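You operate a simulated robot arm through the tools that you are given. There is no shell and no other tool. Be economical: measure what you need, move in short steps, check, and stop when the job is done.

Carry out the task below with a simulated robot arm. There is one attempt and no reset: what you move stays moved.

TASK
Stand the steel tin beside the black cartridge. It goes on the side that lies toward x +0.0, y +1.0 (a direction in the base frame), with about 3 cm between them.

Only the result counts: the job must be done as asked and must still hold three seconds after the hand-in. Knocking over, shifting, dropping, spilling or breaking anything else fails it.

THE ROBOT
A 7-joint arm with a two-finger parallel gripper, fixed in place. Base frame: the origin is at the foot of the arm, x ahead of it, y to its left, z up; the work surface is at about z = 0.85. Readings come in m, degrees, newtons and seconds.
With the tool pointing down near the work surface it reaches from about 0.3 to 0.7 m from the base axis. Its first joint turns from -66.0 to 66.0 degrees. Payload 1.57 kg.
The tool frame sits at the grasp point between the pads (the TCP): z along the fingers, y along the line on which they close. The tips reach 0.03 m beyond it. The gripper opens to 0.11 m. The fingers are 0.024 m wide and 0.012 m thick; the gripper's body (0.048 by 0.112 m) begins 0.078 m behind the TCP.
Orientation is that of the tool frame in the base frame, as a unit quaternion [x, y, z, w]. With the fingers straight down and closing along the base's y, the tool's x points along the base's -x, its y along +y and its z along -z.

THE INTERFACE
- The arm moves only by the tool drive_tool. Its argument "plan" is one flat list of numbers, 6 for each row, row after row: the shift along the tool's x, y, z in m, then the turn, a rotation vector about the tool's x, y, z in degrees. In form: [x, y, z, wx, wy, wz, x, y, z, wx, wy, wz, ...]. A call has 1 to 10 rows; each row is the pose to reach, as a shift and turn from the pose commanded when the call began, along the tool's axes at that moment. "fingers" is the gripper command, from -1 (shut) to 1 (fully open), values between in proportion, set as the call begins (left out, the last holds). Rows are played at 5 a second. More than 0.05 m and 8.6 degrees between two rows, or a gripper value outside its range, and nothing of the call is played. Where a pose cannot be reached the arm comes as near as it can. A force on the tool above 40 N (or 10 N above the force at the start of the call, whichever is more), or a blocked arm, ends the call early, and 0.2 s more pass. Each finger travels about 0.108 m/s and halts on what it meets, pressing with about 41 N; the grip force reading is that of the motor and also rises with nothing between the fingers. The clock runs only during rows and for 0.2 s after the last one: add rows that repeat a pose to give the fingers time. The reply holds the time, the measured pose of the TCP, the force on the tool along the base axes, the opening and the grip force, in the units named above and with some noise, and new pictures: "pictures" is both (left out), scene, wrist or none.
- Cameras (640 x 400 px; columns grow to the right, rows downward): "scene" is fixed at [0.1784, -0.4123, 1.3914]; the picture's right is [0.58, -0.81, 0.00], its down [-0.56, -0.40, -0.73] and it looks along [0.59, 0.42, -0.69] (base axes); focal length 255 px, centre (320, 200). "wrist" rides on the gripper at [-0.036, 0, -0.08] in the tool frame; the picture's right is [0.00, -1.00, 0.00], its down [0.97, 0.00, -0.24] and it looks along [0.24, 0.00, 0.97] (tool axes); focal length 218 px, centre (320, 200).
- probe_pixels(camera, pixels): for up to 12 pixels [column, row] of the newest picture of that camera ("zoom" is the newest enlarged one), the place [x, y, z] in the base frame of the surface seen there, good to about 0.002 m. It takes no simulated time.
- close_up(camera, box): a new picture of the part [left, top, right, bottom] of that camera's present view, enlarged. It takes no simulated time.
- close_job(): hands the job in; it is judged then, once.

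Work in short steps. Measure before you move; look again where a grasp or a placing could have gone wrong, and mend it. You have 60 turns and 120 pictures in all, those below and enlarged ones among them. Open the gripper and draw the arm clear of the work before you hand the job in, unless the task says otherwise; then end with one line.

The tools are called after "Request:" as a command line: name --argument value ..., lists and objects as JSON in quotes. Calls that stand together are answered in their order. drive_tool: Moves the arm, as the interface text tells. Its arguments: {"type":"object","properties":{"plan":{"type":"array","items":{"type":"number"}},"fingers":{"type":"number"},"pictures":{"type":"string","enum":["both","scene","wrist","none"]}},"required":["plan"]} The other tools are called the same way: probe_pixels (camera, pixels) gives the place of the surface under pixels of a picture; close_up (camera, box) takes an enlarged picture of a part of a camera's view; close_job () hands the job in.

At the start:

```text
t: 0.0
eef_pos: [0.3901, -0.0475, 1.1962]
tcp_rot: [0.0, 1.0, 0.0, -0.001]
force: [0.2, 0.1, 0.0]
gripper_width: 0.1099
grip_force: 0.0
```

scene: 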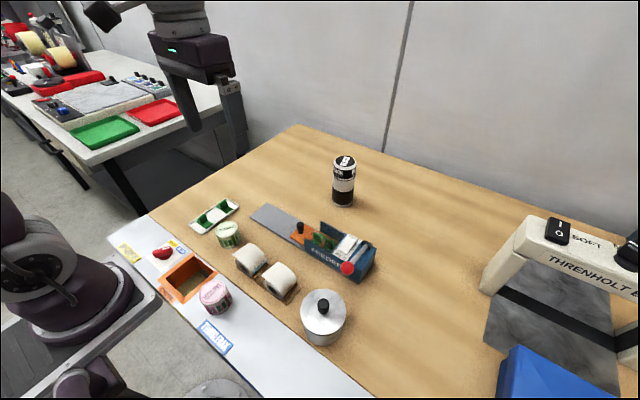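
wrist: 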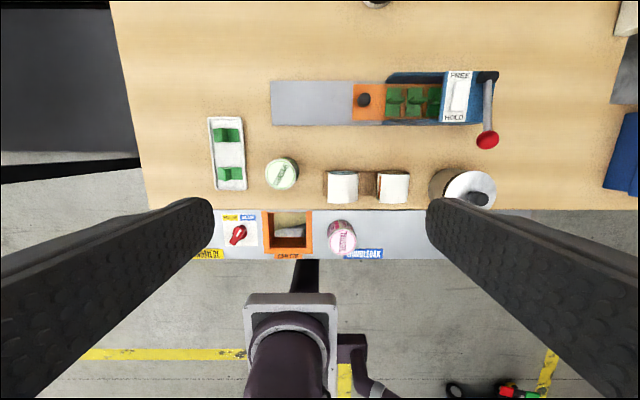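

The steel tin looks to be at scene (323,315) and the black cartridge at (343,180). I'll enlarge both and probe them.

Request:
close_up --camera "scene" --box '[220, 140, 420, 360]'

Request:
probe_pixels --camera "scene" --pixels '[[323, 306], [305, 310], [341, 310], [323, 293], [323, 325], [323, 342], [344, 160], [343, 185], [343, 204], [334, 190], [354, 190], [325, 215]]'

```text
1.82 times, centred on (320, 250) of scene
```

zoom: 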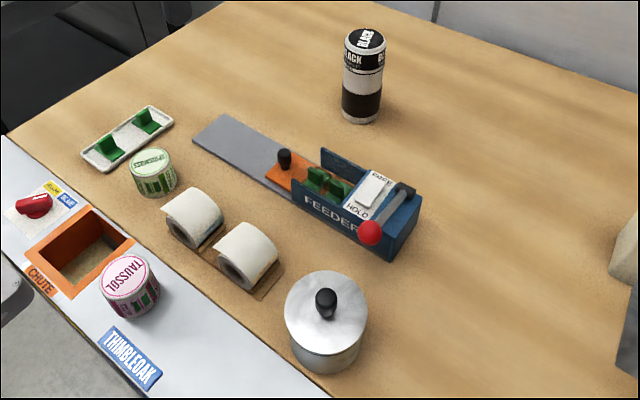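

```text
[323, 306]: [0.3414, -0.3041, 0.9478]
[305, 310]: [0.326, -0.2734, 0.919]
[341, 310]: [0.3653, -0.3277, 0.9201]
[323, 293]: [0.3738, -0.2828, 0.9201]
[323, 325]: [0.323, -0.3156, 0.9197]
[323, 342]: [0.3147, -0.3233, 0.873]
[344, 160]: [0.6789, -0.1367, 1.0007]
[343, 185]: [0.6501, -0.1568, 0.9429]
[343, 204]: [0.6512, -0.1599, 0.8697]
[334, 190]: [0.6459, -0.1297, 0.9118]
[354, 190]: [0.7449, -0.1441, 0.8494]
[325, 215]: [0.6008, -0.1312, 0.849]
```

The tin is about 7 cm wide with its rim at z≈0.92, centred near (0.347,-0.300). I'll probe the enlarged picture for finer edges of the cartridge and tin, and for the neighbours.

Request:
close_up --camera "scene" --box '[310, 145, 380, 215]'

Request:
close_up --camera "scene" --box '[230, 230, 400, 350]'

Request:
probe_pixels --camera "scene" --pixels '[[345, 156], [335, 160], [355, 160], [345, 166], [334, 175], [354, 175], [345, 175], [348, 268], [358, 240], [295, 278], [280, 267], [322, 298]]'

```text
5.71 times, centred on (345, 180) of scene
```

zoom: 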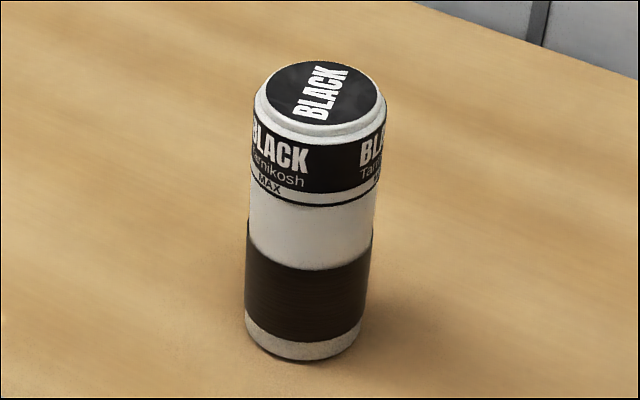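

```text
3.33 times, centred on (315, 290) of scene
```

zoom: 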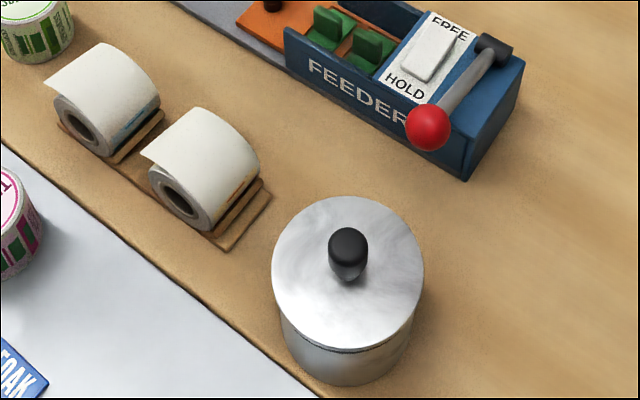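

```text
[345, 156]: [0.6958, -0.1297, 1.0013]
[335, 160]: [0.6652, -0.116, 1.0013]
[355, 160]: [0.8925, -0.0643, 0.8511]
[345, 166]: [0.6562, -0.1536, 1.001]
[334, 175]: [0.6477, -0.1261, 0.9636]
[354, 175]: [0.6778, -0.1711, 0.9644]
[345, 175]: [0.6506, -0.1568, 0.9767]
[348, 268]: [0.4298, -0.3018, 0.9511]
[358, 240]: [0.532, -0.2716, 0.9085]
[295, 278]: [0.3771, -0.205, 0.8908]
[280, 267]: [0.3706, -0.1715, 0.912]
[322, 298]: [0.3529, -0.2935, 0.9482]
```

The cartridge is centred near (0.675,-0.143) with radius about 0.028. Next I'll probe the edges of the tin's lid and body, the roll holder beside it and the red ball in the newest zoom.

Request:
probe_pixels --camera "zoom" --pixels '[[274, 270], [421, 270], [347, 199], [347, 345], [348, 370], [292, 340], [404, 340], [225, 245], [268, 195], [235, 205], [425, 107], [348, 232]]'

Request:
probe_pixels --camera "scene" --pixels '[[323, 340], [315, 338], [333, 338], [335, 220], [350, 150], [310, 170]]'

```text
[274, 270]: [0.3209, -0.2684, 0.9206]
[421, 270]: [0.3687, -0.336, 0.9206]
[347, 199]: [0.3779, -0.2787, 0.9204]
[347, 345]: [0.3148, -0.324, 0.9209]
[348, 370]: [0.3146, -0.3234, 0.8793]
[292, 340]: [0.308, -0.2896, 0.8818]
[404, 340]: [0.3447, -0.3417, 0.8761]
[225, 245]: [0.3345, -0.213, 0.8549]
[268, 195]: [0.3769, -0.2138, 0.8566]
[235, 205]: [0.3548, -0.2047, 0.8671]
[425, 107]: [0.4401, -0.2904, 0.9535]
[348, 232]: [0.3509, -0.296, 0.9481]
```

```text
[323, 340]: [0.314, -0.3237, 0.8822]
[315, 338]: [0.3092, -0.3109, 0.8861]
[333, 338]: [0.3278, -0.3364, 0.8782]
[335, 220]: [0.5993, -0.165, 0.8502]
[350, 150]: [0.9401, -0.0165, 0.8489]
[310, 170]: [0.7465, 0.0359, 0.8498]
```

The tin is centred at (0.346,-0.302) with radius about 0.040. The holder edge is at y=-0.213, so gripping along y is clear. I'll move above the tin to z≈1.05.

Request:
drive_tool --plan '[0.0063, -0.0364, 0.0209, 0, 0, 0, 0.0126, -0.0727, 0.0417, 0, 0, 0, 0.0189, -0.1091, 0.0626, 0, 0, 0, 0.0251, -0.1454, 0.0834, 0, 0, 0, 0.0314, -0.1818, 0.1043, 0, 0, 0, 0.0377, -0.2181, 0.1251, 0, 0, 0, 0.044, -0.2545, 0.146, 0, 0, 0, 0.044, -0.2545, 0.146, 0, 0, 0]' --fingers 1

```text
t: 1.8
eef_pos: [0.3488, -0.301, 1.0478]
tcp_rot: [0.0, 1.0, 0.0, 0.001]
force: [0.2, 0.3, -0.8]
gripper_width: 0.1101
grip_force: 0.2
```

scene: 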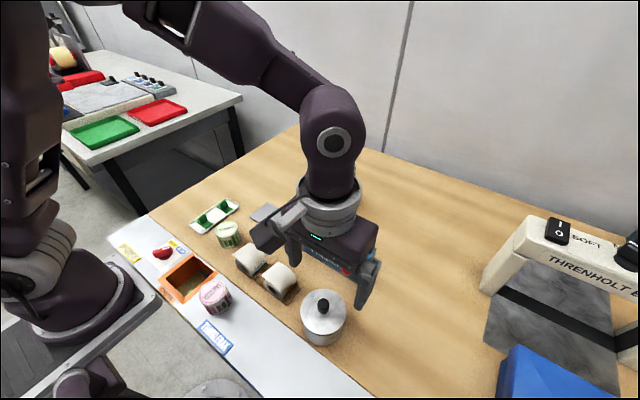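
wrist: 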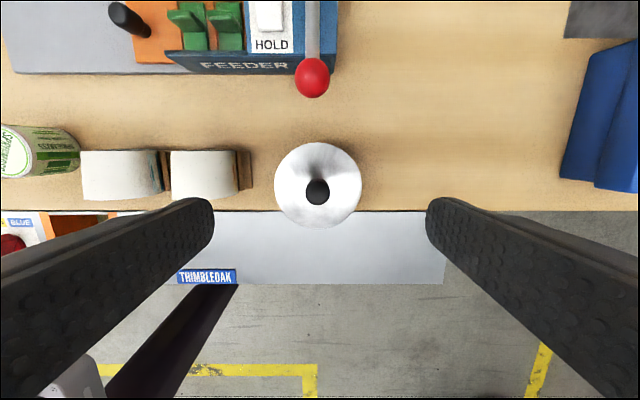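

The tin is centred at wrist (317,187), between the fingers. I'll check the height of the knob and ball before going down.

Request:
probe_pixels --camera "wrist" --pixels '[[317, 190], [275, 187], [361, 187], [317, 143], [312, 75], [312, 90], [250, 170], [317, 226]]'

```text
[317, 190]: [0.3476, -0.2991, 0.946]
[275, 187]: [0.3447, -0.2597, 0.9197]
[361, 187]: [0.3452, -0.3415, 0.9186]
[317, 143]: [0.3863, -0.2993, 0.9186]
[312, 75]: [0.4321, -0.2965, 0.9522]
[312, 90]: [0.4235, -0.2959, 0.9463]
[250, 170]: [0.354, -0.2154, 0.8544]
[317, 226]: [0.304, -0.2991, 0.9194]
```

The knob top is at 0.948 and the tin centre at (0.345,-0.3005), so the palm clears at a TCP height of 0.886. I'll descend with the fingers open.

Request:
drive_tool --plan '[0.003, 0, 0.04, 0, 0, 0, 0.003, 0, 0.08, 0, 0, 0, 0.003, 0, 0.11, 0, 0, 0, 0.003, 0, 0.14, 0, 0, 0, 0.003, 0, 0.162, 0, 0, 0, 0.003, 0, 0.162, 0, 0, 0]'

```text
t: 3.2
eef_pos: [0.3438, -0.3016, 0.8882]
tcp_rot: [0.001, 1.0, 0.0, 0.001]
force: [0.1, 0.6, 0.5]
gripper_width: 0.11
grip_force: 0.2
```

scene: 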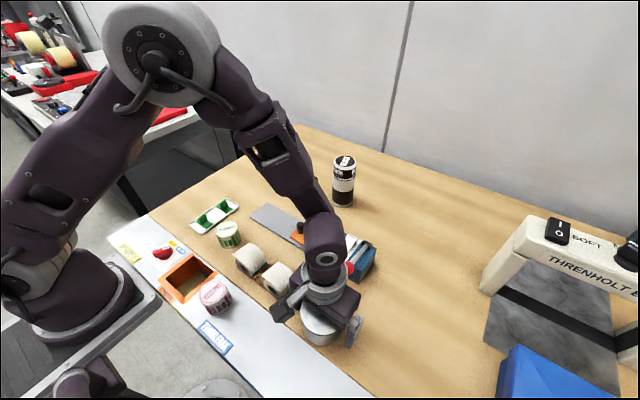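
wrist: 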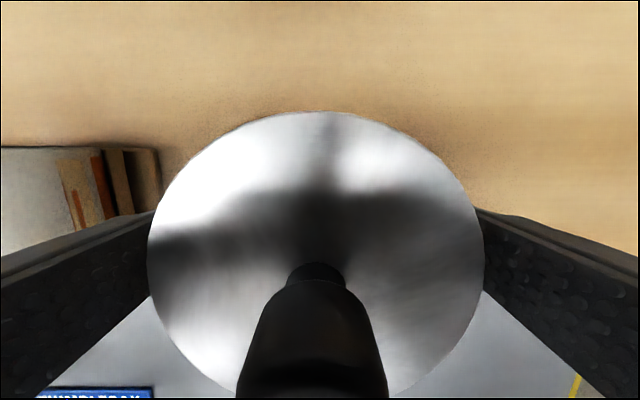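

The fingers straddle the tin without contact, so I'll close the grip.

Request:
drive_tool --plan '[0, 0, 0, 0, 0, 0, 0, 0, 0, 0, 0, 0, 0, 0, 0, 0, 0, 0, 0, 0, 0, 0, 0, 0]' --fingers -1 --pictures "wrist"

```text
t: 4.2
eef_pos: [0.3438, -0.3015, 0.8875]
tcp_rot: [0.0, 1.0, 0.001, 0.001]
force: [0.0, -0.6, 0.1]
gripper_width: 0.0826
grip_force: 41.0
```

wrist: 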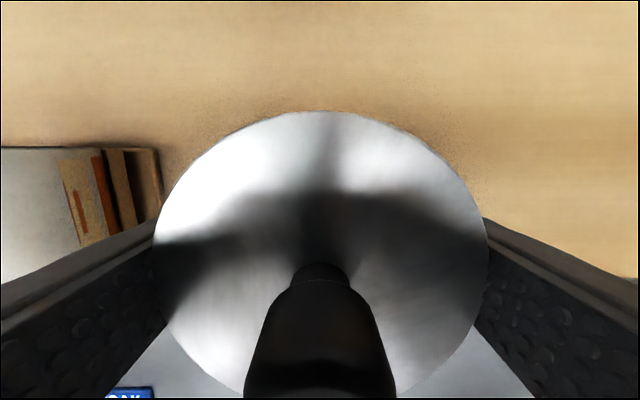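

The grip holds at 0.0826 m, so the tin's radius is 0.041. I'll lift it straight up and check.

Request:
drive_tool --plan '[0, 0, -0.02, 0, 0, 0, 0, 0, -0.05, 0, 0, 0, 0, 0, -0.09, 0, 0, 0, 0, 0, -0.13, 0, 0, 0, 0, 0, -0.17, 0, 0, 0, 0, 0, -0.2, 0, 0, 0, 0, 0, -0.2, 0, 0, 0]'

```text
t: 5.8
eef_pos: [0.3462, -0.3027, 1.0898]
tcp_rot: [-0.001, 1.0, 0.0, -0.001]
force: [0.4, -0.5, -0.4]
gripper_width: 0.0827
grip_force: 40.7
```

scene: 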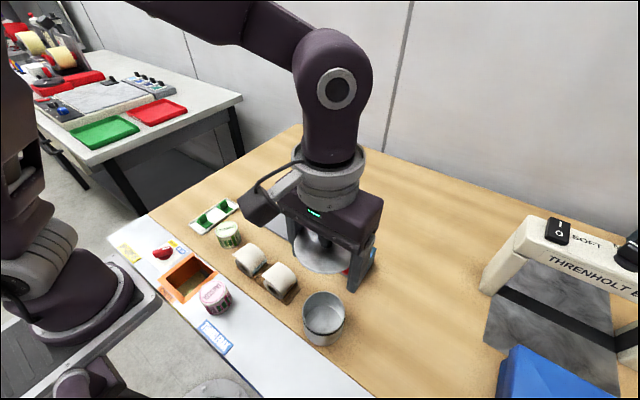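
wrist: 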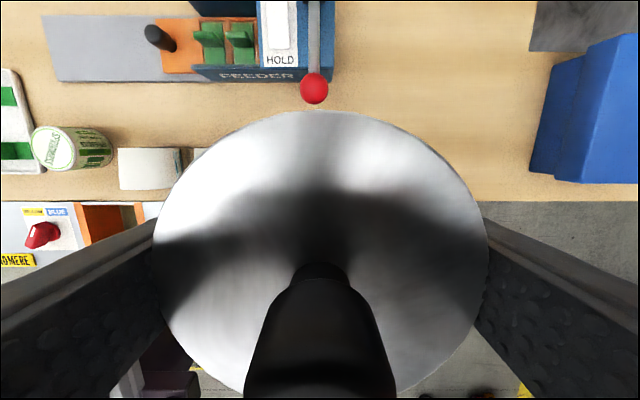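

Only the lid came up. The open tin body is still standing at scene (323,318). I'll take a close look at both parts.

Request:
close_up --camera "scene" --box '[240, 180, 400, 360]'

Request:
probe_pixels --camera "scene" --pixels '[[304, 308], [343, 308], [323, 293], [323, 334], [323, 315], [323, 342], [305, 330], [340, 332], [320, 260], [320, 272], [300, 258]]'

```text
2.22 times, centred on (320, 270) of scene
```

zoom: 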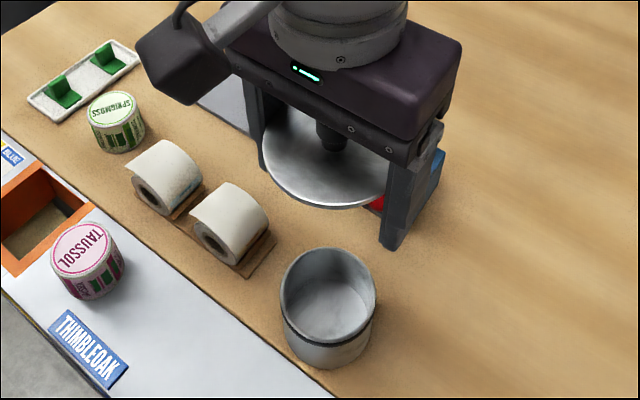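

```text
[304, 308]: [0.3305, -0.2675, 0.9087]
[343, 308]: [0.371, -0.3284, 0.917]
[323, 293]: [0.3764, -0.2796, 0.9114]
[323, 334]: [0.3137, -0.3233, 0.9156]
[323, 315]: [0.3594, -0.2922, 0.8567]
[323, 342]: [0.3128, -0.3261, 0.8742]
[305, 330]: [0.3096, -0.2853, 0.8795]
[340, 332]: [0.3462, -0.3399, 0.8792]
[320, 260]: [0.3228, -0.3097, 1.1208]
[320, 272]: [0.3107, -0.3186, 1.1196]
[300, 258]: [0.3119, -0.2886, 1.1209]
```

The lid is a loose disc slightly wider than the body, so the fingers caught only the lid. I'll set it back exactly where it was, regrip by the knob to park it flat, move the body, then re-lid it. First I'll reverse the lift.

Request:
drive_tool --plan '[0, 0, 0.04, 0, 0, 0, 0, 0, 0.08, 0, 0, 0, 0, 0, 0.12, 0, 0, 0, 0, 0, 0.15, 0, 0, 0, 0, 0, 0.175, 0, 0, 0, 0, 0, 0.19, 0, 0, 0, 0, 0, 0.2, 0, 0, 0, 0, 0, 0.2, 0, 0, 0]'

```text
t: 7.6
eef_pos: [0.3459, -0.3016, 0.8918]
tcp_rot: [0.0, 1.0, -0.001, 0.0]
force: [-2.6, 3.0, 22.7]
gripper_width: 0.0825
grip_force: 41.4
```

scene: 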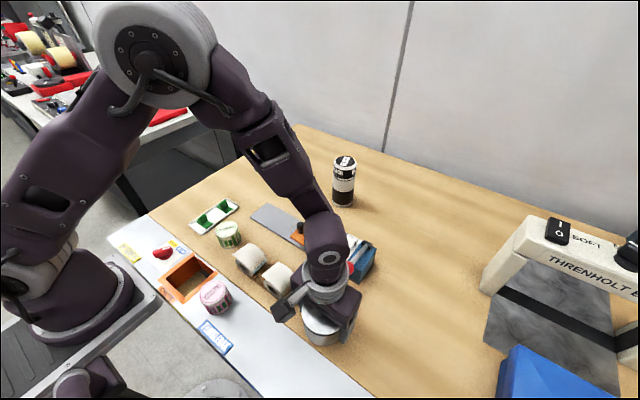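
wrist: 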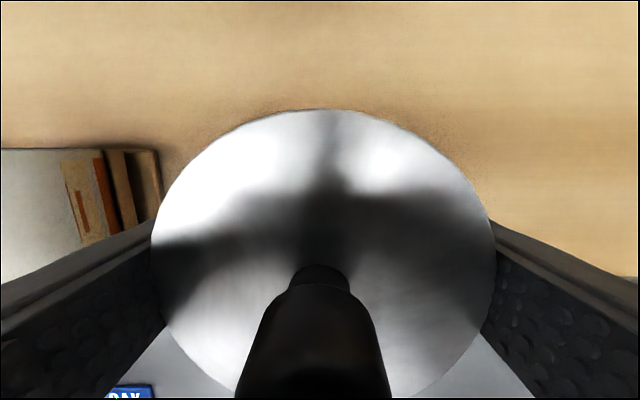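

The lid sits about 4 mm high with 23 N pushing up, so its plug is probably catching on the rim about 2 mm toward +x. I'll ease up slightly, shift 2 mm toward -x and lower again.

Request:
drive_tool --plan '[0, 0, -0.006, 0, 0, 0, 0.002, 0, -0.006, 0, 0, 0, 0.002, 0, -0.002, 0, 0, 0, 0.002, 0, 0, 0, 0, 0, 0.002, 0, 0, 0, 0, 0]' --pictures "none"

Request:
close_up --camera "scene" --box '[280, 270, 380, 360]'

```text
t: 8.8
eef_pos: [0.342, -0.303, 0.8889]
tcp_rot: [0.0, 1.0, -0.001, 0.001]
force: [3.1, 4.6, 34.4]
gripper_width: 0.0829
grip_force: 41.0
```

```text
4.44 times, centred on (330, 315) of scene
```

zoom: 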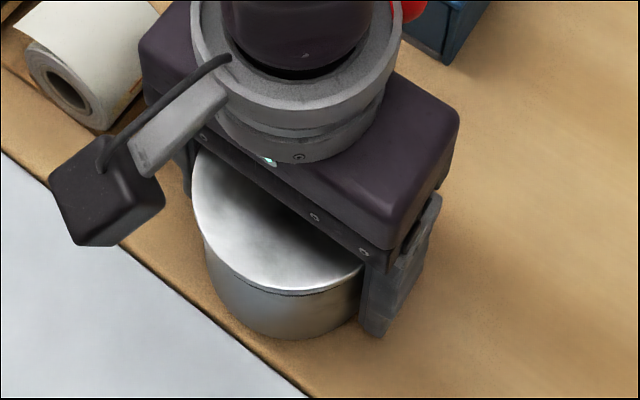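

The lid appears to be on, pressing at 34 N. I'll ease up about 2 mm to relieve the force and open.

Request:
drive_tool --plan '[0, 0, -0.002, 0, 0, 0, 0, 0, -0.002, 0, 0, 0]' --pictures "none"

Request:
drive_tool --plan '[0, 0, 0, 0, 0, 0, 0, 0, 0, 0, 0, 0, 0, 0, 0, 0, 0, 0]' --fingers 1 --pictures "wrist"

Request:
close_up --camera "scene" --box '[280, 270, 380, 360]'

```text
t: 9.4
eef_pos: [0.3423, -0.3019, 0.8897]
tcp_rot: [0.0, 1.0, 0.001, -0.001]
force: [0.1, 0.8, -1.0]
gripper_width: 0.0826
grip_force: 40.7
```

```text
t: 10.2
eef_pos: [0.3417, -0.302, 0.8903]
tcp_rot: [0.0, 1.0, 0.001, 0.0]
force: [0.4, 1.2, -0.1]
gripper_width: 0.1099
grip_force: 0.1
```

wrist: 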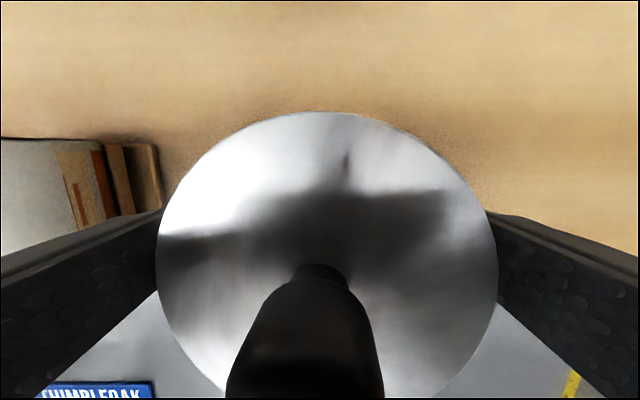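

```text
4.44 times, centred on (330, 315) of scene
```

zoom: 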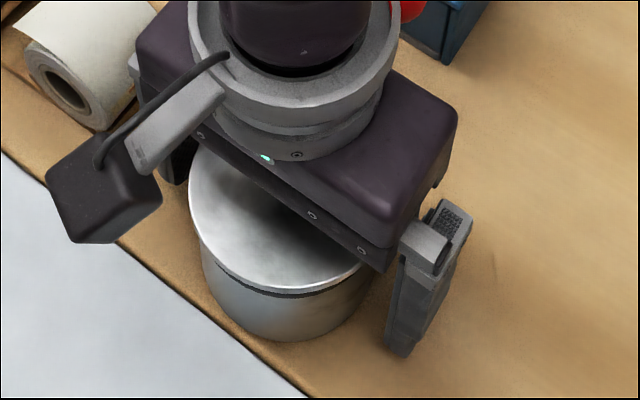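

It's released. I'll rise 0.12 m to inspect the lid seating.

Request:
drive_tool --plan '[0, 0, -0.03, 0, 0, 0, 0, 0, -0.07, 0, 0, 0, 0, 0, -0.12, 0, 0, 0, 0, 0, -0.16, 0, 0, 0, 0, 0, -0.16, 0, 0, 0]' --pictures "both"

Request:
close_up --camera "scene" --box '[280, 270, 380, 360]'

Request:
close_up --camera "wrist" --box '[250, 120, 390, 250]'

```text
t: 11.4
eef_pos: [0.3397, -0.3004, 1.0485]
tcp_rot: [0.0, 1.0, 0.0, 0.0]
force: [0.7, -1.0, 0.1]
gripper_width: 0.1099
grip_force: 0.0
```

scene: 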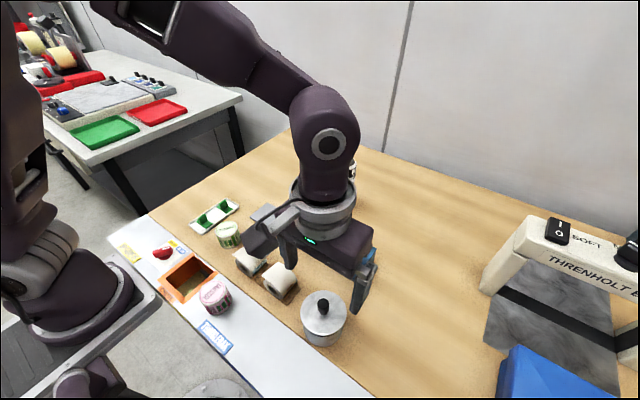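
wrist: 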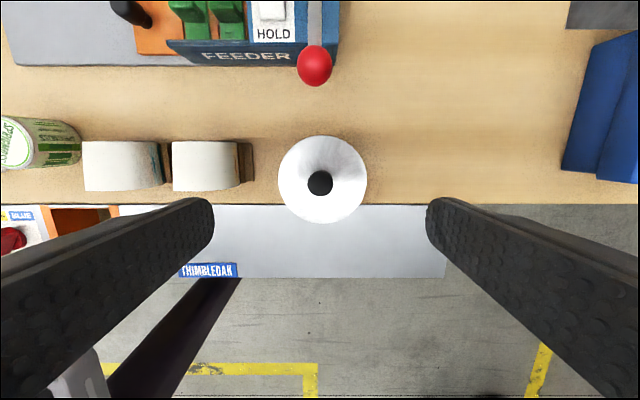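

```text
4.44 times, centred on (330, 315) of scene
```

zoom: 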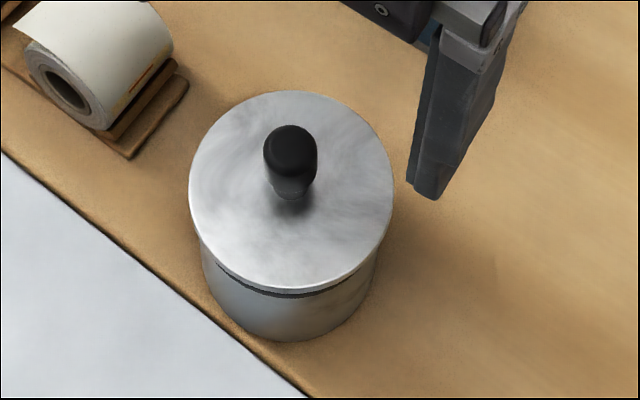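

```text
3.08 times, centred on (320, 185) of wrist
```

zoom: 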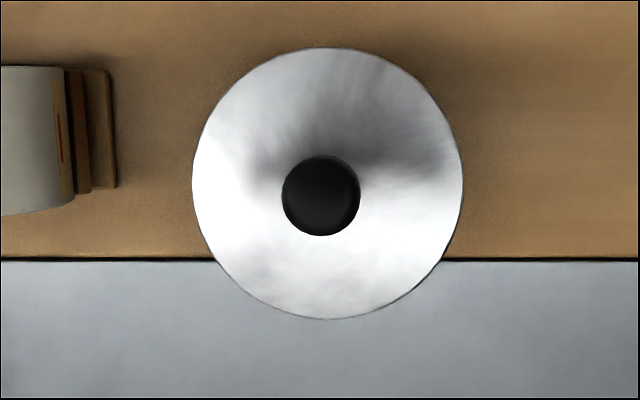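

The lid is on but may be tilted a little. I'll probe its rim heights and the knob.

Request:
probe_pixels --camera "zoom" --pixels '[[200, 185], [455, 185], [328, 55], [328, 310], [320, 195], [290, 195], [352, 195], [320, 228], [320, 165]]'

Request:
probe_pixels --camera "scene" --pixels '[[305, 312], [341, 312], [323, 294], [323, 334], [325, 341], [326, 336], [324, 314], [420, 330], [440, 280], [400, 300]]'

```text
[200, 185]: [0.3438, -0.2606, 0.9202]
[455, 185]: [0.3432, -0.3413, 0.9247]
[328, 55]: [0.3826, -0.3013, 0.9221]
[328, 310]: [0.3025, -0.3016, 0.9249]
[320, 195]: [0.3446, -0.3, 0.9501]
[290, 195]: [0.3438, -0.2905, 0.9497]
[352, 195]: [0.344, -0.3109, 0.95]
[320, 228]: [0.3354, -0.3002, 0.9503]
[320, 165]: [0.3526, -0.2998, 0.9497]
```

```text
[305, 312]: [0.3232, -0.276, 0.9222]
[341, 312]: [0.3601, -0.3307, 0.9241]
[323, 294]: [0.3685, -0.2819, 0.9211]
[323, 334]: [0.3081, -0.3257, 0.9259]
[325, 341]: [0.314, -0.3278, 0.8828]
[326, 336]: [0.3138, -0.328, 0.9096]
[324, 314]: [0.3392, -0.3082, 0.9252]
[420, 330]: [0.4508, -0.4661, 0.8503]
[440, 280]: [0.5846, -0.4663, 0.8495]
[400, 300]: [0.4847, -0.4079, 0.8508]
```

The lid sits about 3 mm off toward -x and tilted slightly. Its knob is at (0.344,-0.3005) with its top at 0.950. I'll go down and grip the knob with tips at about 0.930.

Request:
drive_tool --plan '[-0.003, 0.001, 0.03, 0, 0, 0, -0.003, 0.001, 0.06, 0, 0, 0, -0.003, 0.001, 0.09, 0, 0, 0, -0.003, 0.001, 0.09, 0, 0, 0, -0.003, 0.001, 0.09, 0, 0, 0]' --fingers 0 --pictures "wrist"

Request:
drive_tool --plan '[0, 0, 0, 0, 0, 0, 0, 0, 0, 0, 0, 0, 0, 0, 0, 0, 0, 0]' --fingers -1 --pictures "both"

```text
t: 12.6
eef_pos: [0.3431, -0.3007, 0.9563]
tcp_rot: [0.0, 1.0, 0.0, 0.0]
force: [-0.5, -0.3, -0.1]
gripper_width: 0.0549
grip_force: 0.0
```

wrist: 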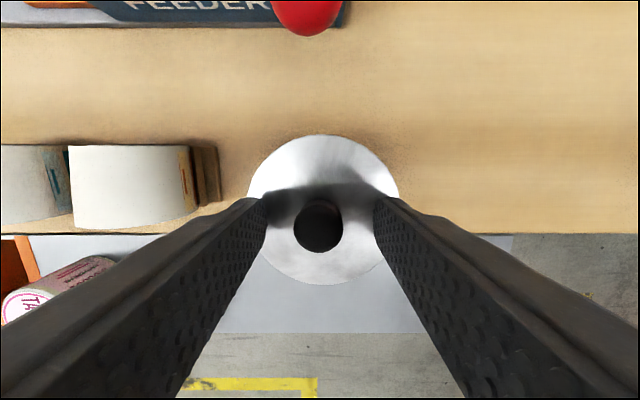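

```text
t: 13.4
eef_pos: [0.3431, -0.3003, 0.9576]
tcp_rot: [-0.001, 1.0, 0.0, 0.0]
force: [-0.7, 0.5, 3.2]
gripper_width: 0.0201
grip_force: 33.6
```

scene: 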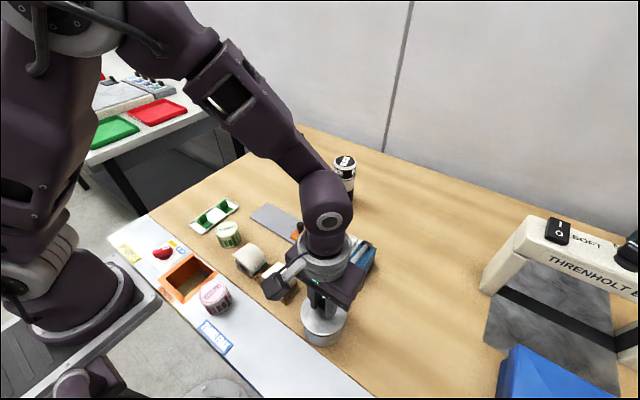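
wrist: 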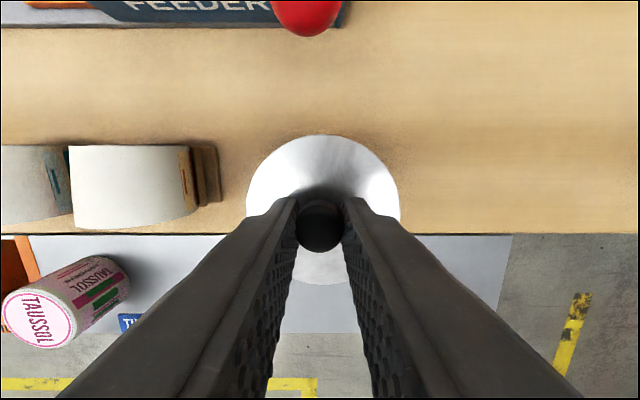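

The knob is gripped at 0.020 m. I'll lift 0.10 m and carry the lid toward the free table spot near (0.45,-0.43).

Request:
drive_tool --plan '[0, 0, -0.03, 0, 0, 0, 0, 0, -0.065, 0, 0, 0, 0, 0, -0.1, 0, 0, 0, -0.0265, -0.032, -0.1, 0, 0, 0, -0.053, -0.0645, -0.1, 0, 0, 0, -0.0795, -0.097, -0.1, 0, 0, 0, -0.106, -0.129, -0.1, 0, 0, 0, -0.106, -0.129, -0.1, 0, 0, 0]'

Request:
close_up --camera "scene" --box '[280, 220, 460, 350]'

```text
t: 15.2
eef_pos: [0.4524, -0.4273, 1.0603]
tcp_rot: [0.0, 1.0, 0.001, -0.001]
force: [0.2, 0.3, -0.9]
gripper_width: 0.0202
grip_force: 33.6
```

scene: 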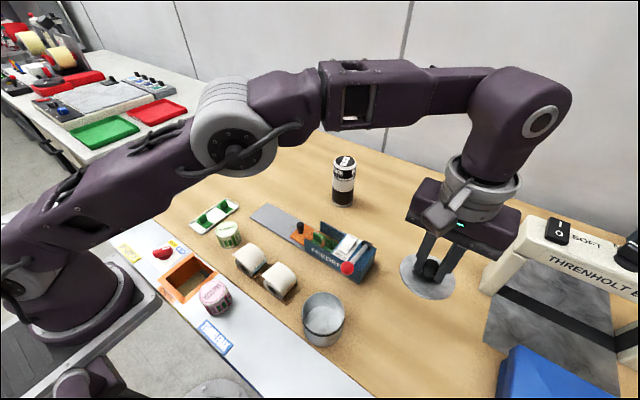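
wrist: 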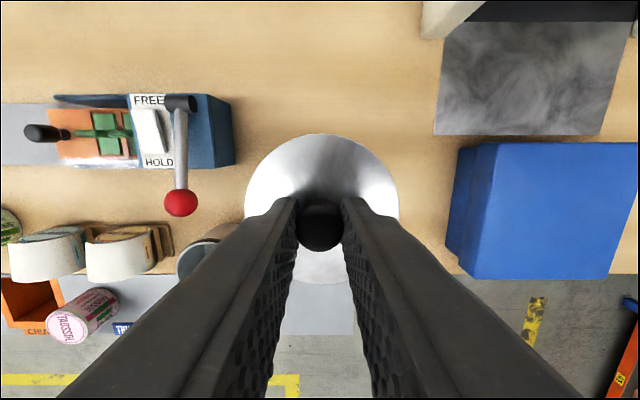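

```text
3.08 times, centred on (370, 285) of scene
```

zoom: 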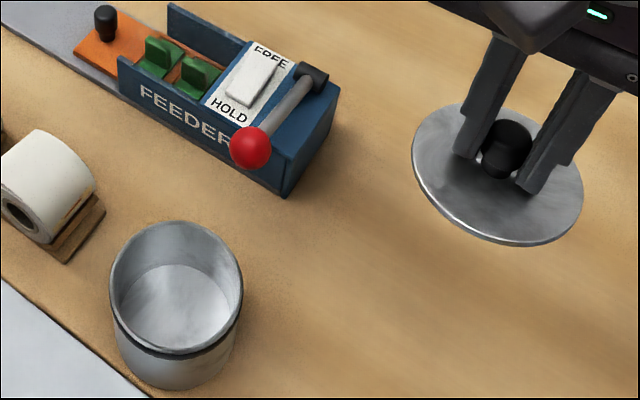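

The space under the lid is clear and the open body stands undisturbed. I'll lower the lid toward the table.

Request:
drive_tool --plan '[0, 0, 0.04, 0, 0, 0, 0, 0, 0.08, 0, 0, 0, 0, 0, 0.12, 0, 0, 0, 0, 0, 0.145, 0, 0, 0, 0, 0, 0.158, 0, 0, 0, 0, 0, 0.158, 0, 0, 0]' --pictures "scene"

Request:
close_up --camera "scene" --box '[340, 230, 480, 340]'

```text
t: 16.6
eef_pos: [0.451, -0.4289, 0.9011]
tcp_rot: [0.0, 1.0, 0.0, 0.0]
force: [0.4, 0.6, -0.7]
gripper_width: 0.0204
grip_force: 33.5
```

scene: 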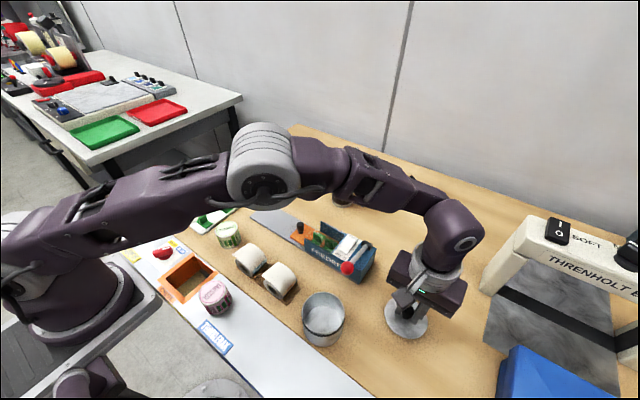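

```text
3.64 times, centred on (410, 285) of scene
```

zoom: 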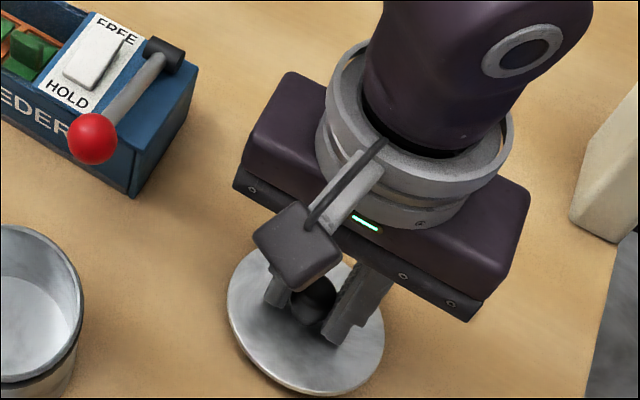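

No contact yet, with the lid a few mm above the table. I'll go down slowly until the force rises.

Request:
drive_tool --plan '[0, 0, 0.002, 0, 0, 0, 0, 0, 0.004, 0, 0, 0, 0, 0, 0.006, 0, 0, 0, 0, 0, 0.006, 0, 0, 0]' --pictures "none"

```text
t: 17.6
eef_pos: [0.4507, -0.4319, 0.895]
tcp_rot: [0.0, 1.0, 0.0, 0.0]
force: [0.5, 0.4, -0.3]
gripper_width: 0.0204
grip_force: 34.0
```

Still no contact, so I'll keep lowering in small steps.

Request:
drive_tool --plan '[0, 0, 0.002, 0, 0, 0, 0, 0, 0.004, 0, 0, 0, 0, 0, 0.004, 0, 0, 0]' --pictures "none"

Request:
close_up --camera "scene" --box '[370, 280, 450, 350]'

```text
t: 18.4
eef_pos: [0.4518, -0.43, 0.8946]
tcp_rot: [0.0, 1.0, -0.002, 0.001]
force: [-4.1, -3.5, 24.2]
gripper_width: 0.0203
grip_force: 33.4
```

```text
5.71 times, centred on (410, 315) of scene
```

zoom: 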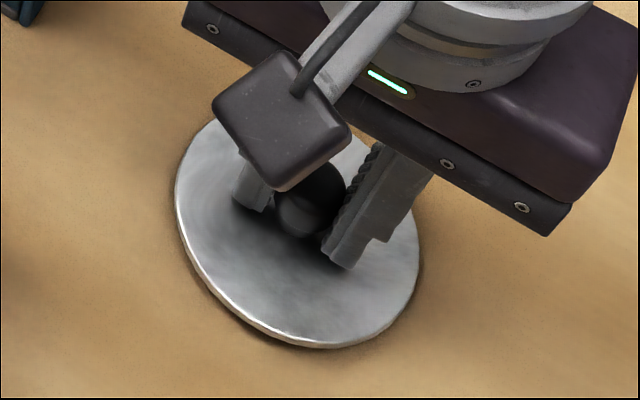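

Contact with the table: 24 N. I'll ease up 2 mm, release the knob and rise.

Request:
drive_tool --plan '[0, 0, -0.002, 0, 0, 0, 0, 0, -0.002, 0, 0, 0]' --pictures "none"

Request:
drive_tool --plan '[0, 0, 0, 0, 0, 0, 0, 0, 0, 0, 0, 0, 0, 0, -0.02, 0, 0, 0, 0, 0, -0.06, 0, 0, 0, 0, 0, -0.1, 0, 0, 0, 0, 0, -0.14, 0, 0, 0, 0, 0, -0.16, 0, 0, 0]' --fingers 0

```text
t: 19.0
eef_pos: [0.4511, -0.4306, 0.8921]
tcp_rot: [-0.001, 1.0, 0.001, 0.0]
force: [-2.3, -3.3, 7.9]
gripper_width: 0.02
grip_force: 33.9
```

```text
t: 20.6
eef_pos: [0.4501, -0.4323, 1.052]
tcp_rot: [0.0, 1.0, 0.0, 0.0]
force: [0.2, 0.1, -0.5]
gripper_width: 0.0551
grip_force: 0.1
```

scene: 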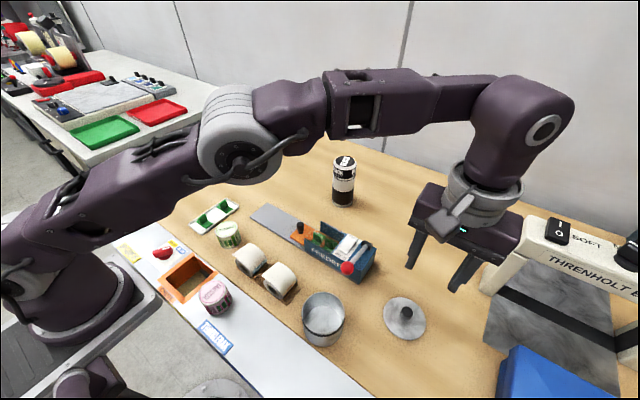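
wrist: 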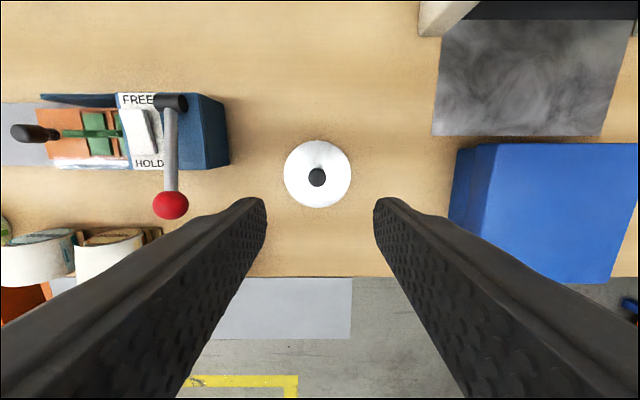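

The lid lies flat at wrist (317,175). Next I'll move above the open body with the gripper fully open.

Request:
drive_tool --plan '[0.026, 0.032, 0, 0, 0, 0, 0.052, 0.064, 0, 0, 0, 0, 0.078, 0.096, 0, 0, 0, 0, 0.104, 0.128, 0, 0, 0, 0, 0.104, 0.128, 0, 0, 0, 0]' --fingers 1

Request:
close_up --camera "wrist" --box '[250, 120, 390, 250]'

Request:
probe_pixels --camera "scene" --pixels '[[323, 342], [305, 330], [340, 332], [404, 322], [404, 308]]'

```text
t: 21.8
eef_pos: [0.3504, -0.3016, 1.0554]
tcp_rot: [0.0, 1.0, 0.0, 0.0]
force: [-1.3, 0.5, -0.1]
gripper_width: 0.1102
grip_force: 0.0
```

scene: 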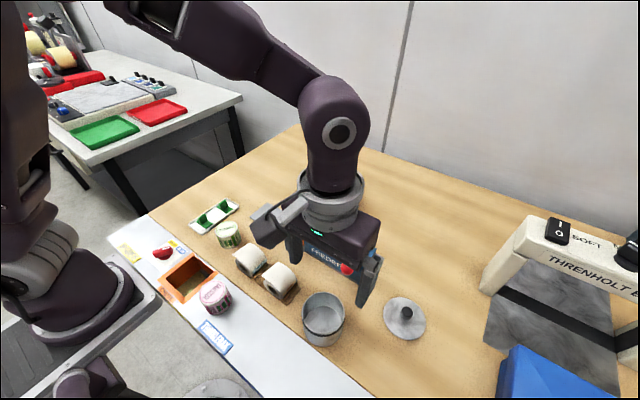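
wrist: 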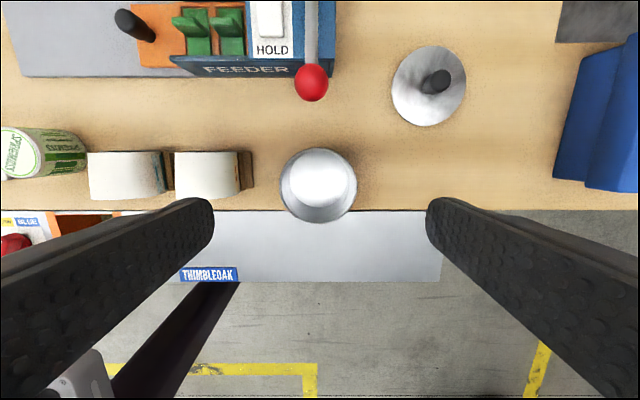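

```text
3.08 times, centred on (320, 185) of wrist
```

zoom: 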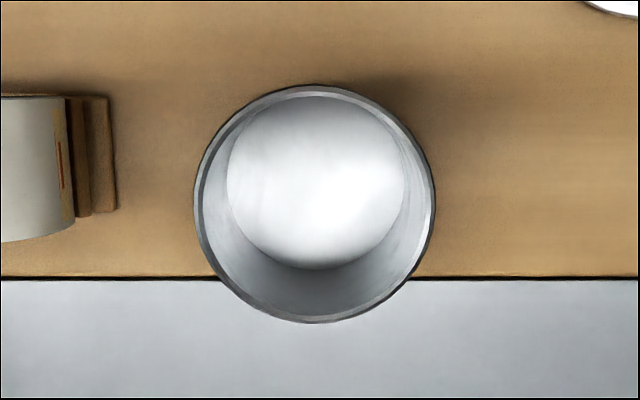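

```text
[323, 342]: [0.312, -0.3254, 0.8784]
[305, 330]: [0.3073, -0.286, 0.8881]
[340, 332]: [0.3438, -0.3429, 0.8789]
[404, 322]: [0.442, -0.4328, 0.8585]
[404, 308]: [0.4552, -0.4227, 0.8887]
```

I'll probe the rim in the zoom for the body's exact centre.

Request:
probe_pixels --camera "zoom" --pixels '[[200, 205], [429, 205], [314, 90], [314, 318], [314, 200]]'

Request:
probe_pixels --camera "wrist" --pixels '[[435, 80], [393, 88], [465, 85], [429, 48], [428, 125]]'

```text
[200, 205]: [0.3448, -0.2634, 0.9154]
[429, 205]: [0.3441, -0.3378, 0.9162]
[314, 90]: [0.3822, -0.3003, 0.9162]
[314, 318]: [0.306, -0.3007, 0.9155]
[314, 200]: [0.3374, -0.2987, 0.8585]
```

```text
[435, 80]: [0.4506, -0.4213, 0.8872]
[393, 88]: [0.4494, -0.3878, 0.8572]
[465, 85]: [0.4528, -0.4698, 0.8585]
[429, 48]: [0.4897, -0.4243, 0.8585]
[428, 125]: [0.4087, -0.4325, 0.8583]
```

The body is centred at (0.344,-0.3006) with its rim at 0.916. I'll descend around it, then close.

Request:
drive_tool --plan '[0.002, 0.001, 0.04, 0, 0, 0, 0.002, 0.001, 0.08, 0, 0, 0, 0.002, 0.001, 0.12, 0, 0, 0, 0.002, 0.001, 0.15, 0, 0, 0, 0.002, 0.001, 0.168, 0, 0, 0, 0.002, 0.001, 0.168, 0, 0, 0]' --pictures "wrist"

Request:
drive_tool --plan '[0, 0, 0, 0, 0, 0, 0, 0, 0, 0, 0, 0, 0, 0, 0, 0, 0, 0]' --fingers -1 --pictures "none"

```text
t: 23.2
eef_pos: [0.3449, -0.3005, 0.8862]
tcp_rot: [0.0, 1.0, 0.0, 0.0]
force: [1.0, 0.4, -0.3]
gripper_width: 0.1101
grip_force: 0.2
```

wrist: 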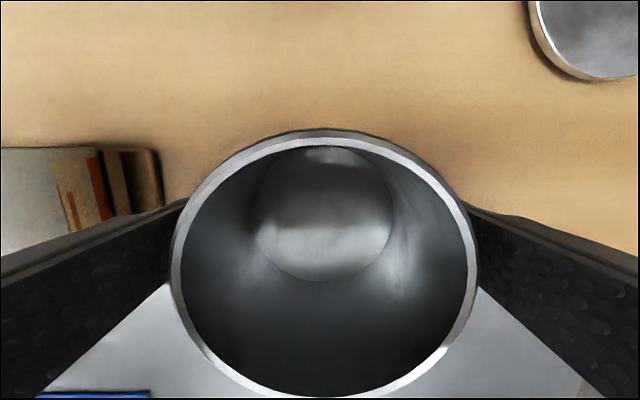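

```text
t: 24.0
eef_pos: [0.3447, -0.2996, 0.8854]
tcp_rot: [0.0, 1.0, 0.001, 0.0]
force: [0.6, -0.4, 0.4]
gripper_width: 0.0798
grip_force: 41.3
```

Gripped at 0.080 m, so it's the body this time. I'll lift and check.

Request:
drive_tool --plan '[0, 0, -0.02, 0, 0, 0, 0, 0, -0.05, 0, 0, 0, 0, 0, -0.09, 0, 0, 0, 0, 0, -0.13, 0, 0, 0, 0, 0, -0.17, 0, 0, 0, 0, 0, -0.2, 0, 0, 0, 0, 0, -0.2, 0, 0, 0]'

```text
t: 25.6
eef_pos: [0.3428, -0.3037, 1.0868]
tcp_rot: [-0.001, 1.0, 0.001, 0.001]
force: [-1.2, -0.6, -3.7]
gripper_width: 0.0801
grip_force: 41.0
```

scene: 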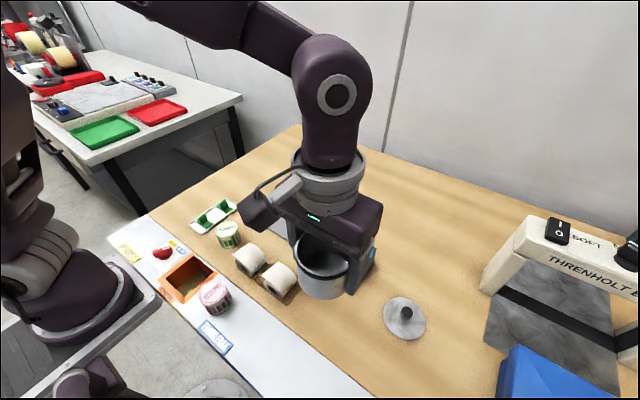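
wrist: 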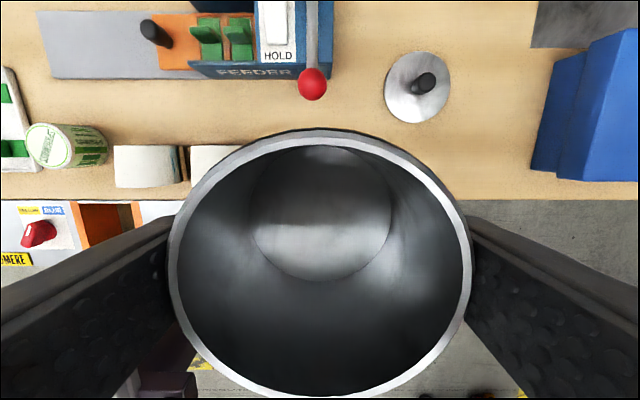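

The body is held upright. I'll carry it to the target XY (0.675,-0.044) at safe height, turning the tool so the fingers close along x. That keeps the palm and fingers clear of the cartridge.

Request:
drive_tool --plan '[-0.0331, 0.0257, 0, 0, 0, -8.5, -0.0662, 0.0514, 0, 0, 0, -17, -0.0993, 0.0771, 0, 0, 0, -25.5, -0.1324, 0.1028, 0, 0, 0, -34, -0.1655, 0.1285, 0, 0, 0, -42.5, -0.1986, 0.1542, 0, 0, 0, -51, -0.2317, 0.1799, 0, 0, 0, -59.5, -0.2648, 0.2056, 0, 0, 0, -68, -0.2979, 0.2313, 0, 0, 0, -76.5, -0.331, 0.257, 0, 0, 0, -85]'

```text
t: 27.8
eef_pos: [0.6563, -0.0489, 1.0788]
tcp_rot: [-0.663, 0.748, 0.007, -0.012]
force: [0.5, -0.7, -3.7]
gripper_width: 0.0797
grip_force: 40.8
out of reach, approached as far as the arm can: row 10
```

scene: 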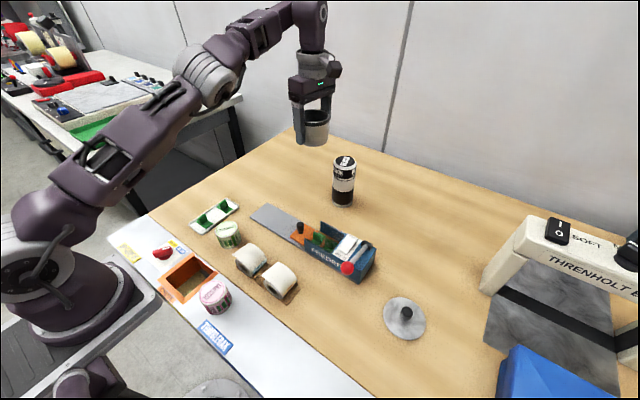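
wrist: 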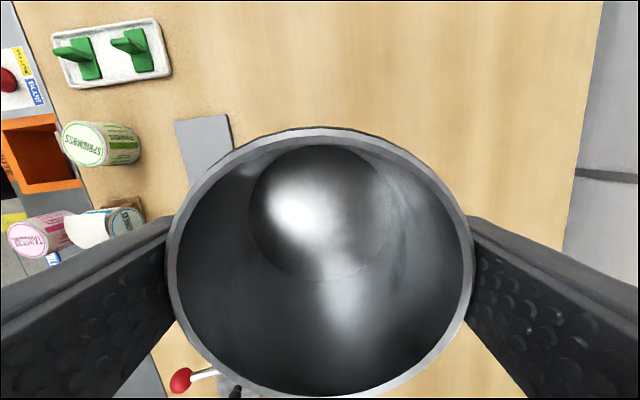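

At this height it stopped short at x=0.656, but the tin clears the cartridge by about 2.5 cm in y. I'll lower 0.1 m, where the reach is better, and re-measure.

Request:
drive_tool --plan '[0, 0, 0.03, 0, 0, 0, 0, 0, 0.06, 0, 0, 0, 0, 0, 0.09, 0, 0, 0, 0, 0, 0.1, 0, 0, 0, 0, 0, 0.1, 0, 0, 0]'

```text
t: 29.0
eef_pos: [0.6564, -0.0504, 0.9786]
tcp_rot: [-0.676, 0.737, 0.0, 0.0]
force: [0.2, 0.0, -3.5]
gripper_width: 0.0796
grip_force: 40.7
```

scene: 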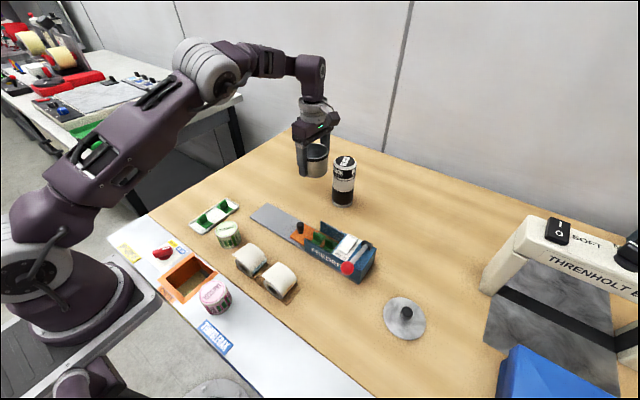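
wrist: 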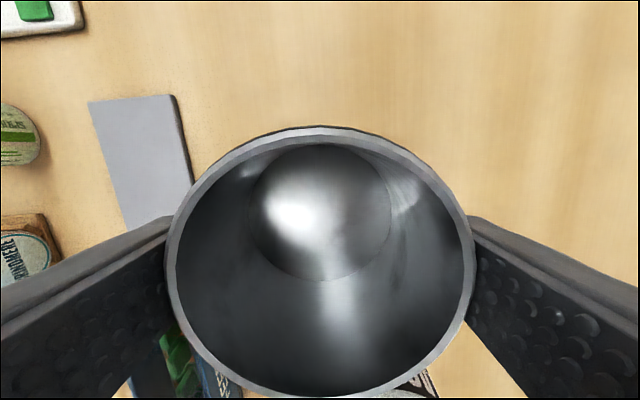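

The pose is vertical and reachable here. I'll shift to (0.675,-0.044), lowering to about z 0.93, then measure the gap.

Request:
drive_tool --plan '[-0.0076, -0.0184, 0.005, 0, 0, 0, -0.0076, -0.0184, 0.025, 0, 0, 0, -0.0076, -0.0184, 0.05, 0, 0, 0, -0.0076, -0.0184, 0.05, 0, 0, 0]'

Request:
close_up --camera "scene" --box '[270, 110, 390, 220]'

```text
t: 30.0
eef_pos: [0.6773, -0.0428, 0.9271]
tcp_rot: [-0.677, 0.736, 0.0, 0.001]
force: [-0.3, 0.6, -3.5]
gripper_width: 0.0794
grip_force: 40.8
```

scene: 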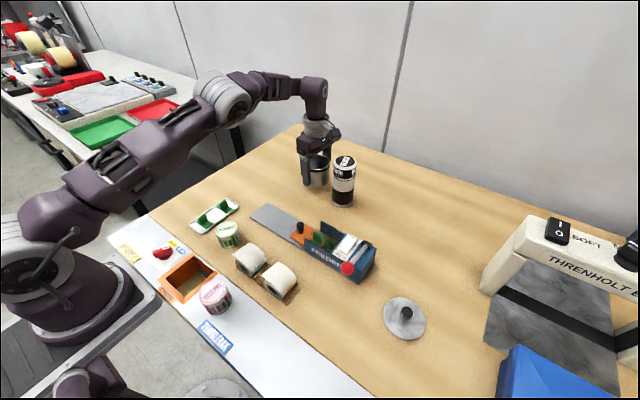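
wrist: 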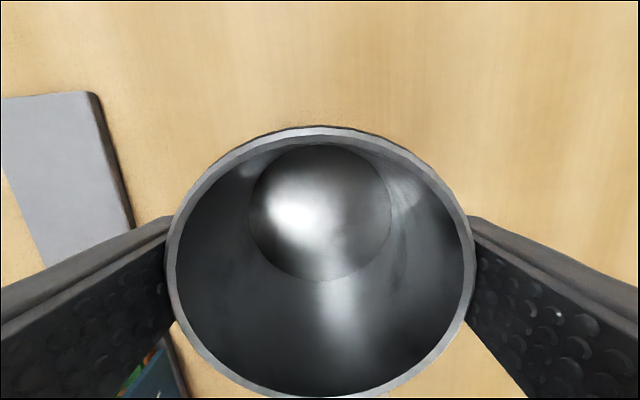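

```text
3.64 times, centred on (330, 165) of scene
```

zoom: 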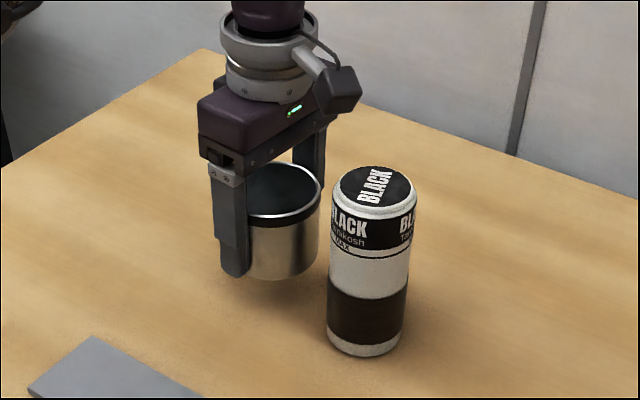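

A box on the hand's tool +x side overhangs toward the cartridge. I'll probe it to be sure it clears the cartridge top (z 1.001) after lowering.

Request:
probe_pixels --camera "zoom" --pixels '[[345, 110], [325, 108], [358, 98], [340, 75], [330, 90], [318, 205], [285, 278], [345, 345], [370, 185], [334, 262]]'

```text
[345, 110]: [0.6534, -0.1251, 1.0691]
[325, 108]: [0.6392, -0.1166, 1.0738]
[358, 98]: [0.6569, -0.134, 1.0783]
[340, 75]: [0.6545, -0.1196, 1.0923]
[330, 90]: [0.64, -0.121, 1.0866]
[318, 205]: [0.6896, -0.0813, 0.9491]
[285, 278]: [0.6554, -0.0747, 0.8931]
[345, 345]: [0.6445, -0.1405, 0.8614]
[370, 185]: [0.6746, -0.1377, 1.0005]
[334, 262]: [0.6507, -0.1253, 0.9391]
```

The box bottom is at 1.068 and will end near 1.028, above the cartridge's 1.001. I'll lower 0.036 m, then finish by small steps.

Request:
drive_tool --plan '[0, 0, 0.012, 0, 0, 0, 0, 0, 0.024, 0, 0, 0, 0, 0, 0.036, 0, 0, 0, 0, 0, 0.036, 0, 0, 0]' --pictures "scene"

Request:
close_up --camera "scene" --box '[270, 110, 390, 220]'

```text
t: 31.0
eef_pos: [0.6779, -0.0418, 0.8935]
tcp_rot: [-0.676, 0.737, 0.0, 0.0]
force: [0.2, 0.4, -3.7]
gripper_width: 0.0798
grip_force: 41.6
```

scene: 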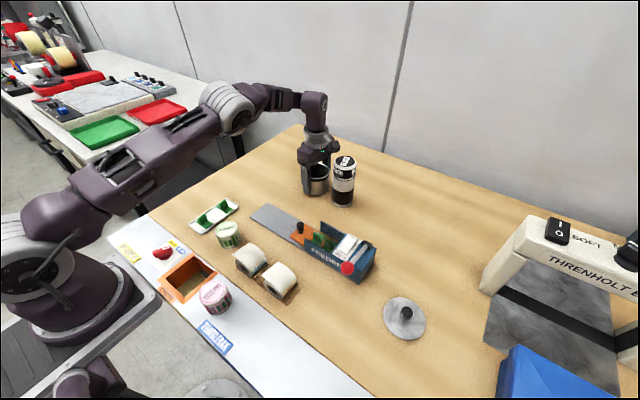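

```text
3.64 times, centred on (330, 165) of scene
```

zoom: 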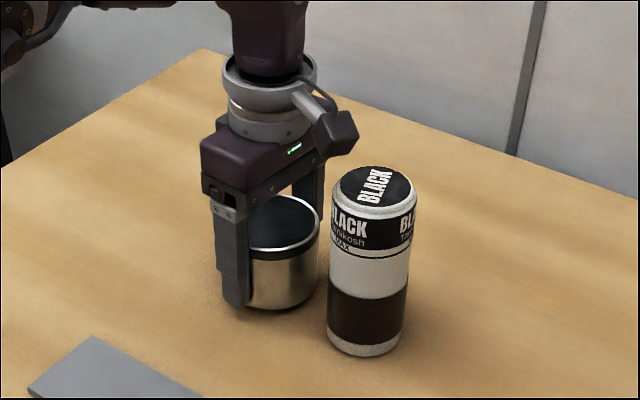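

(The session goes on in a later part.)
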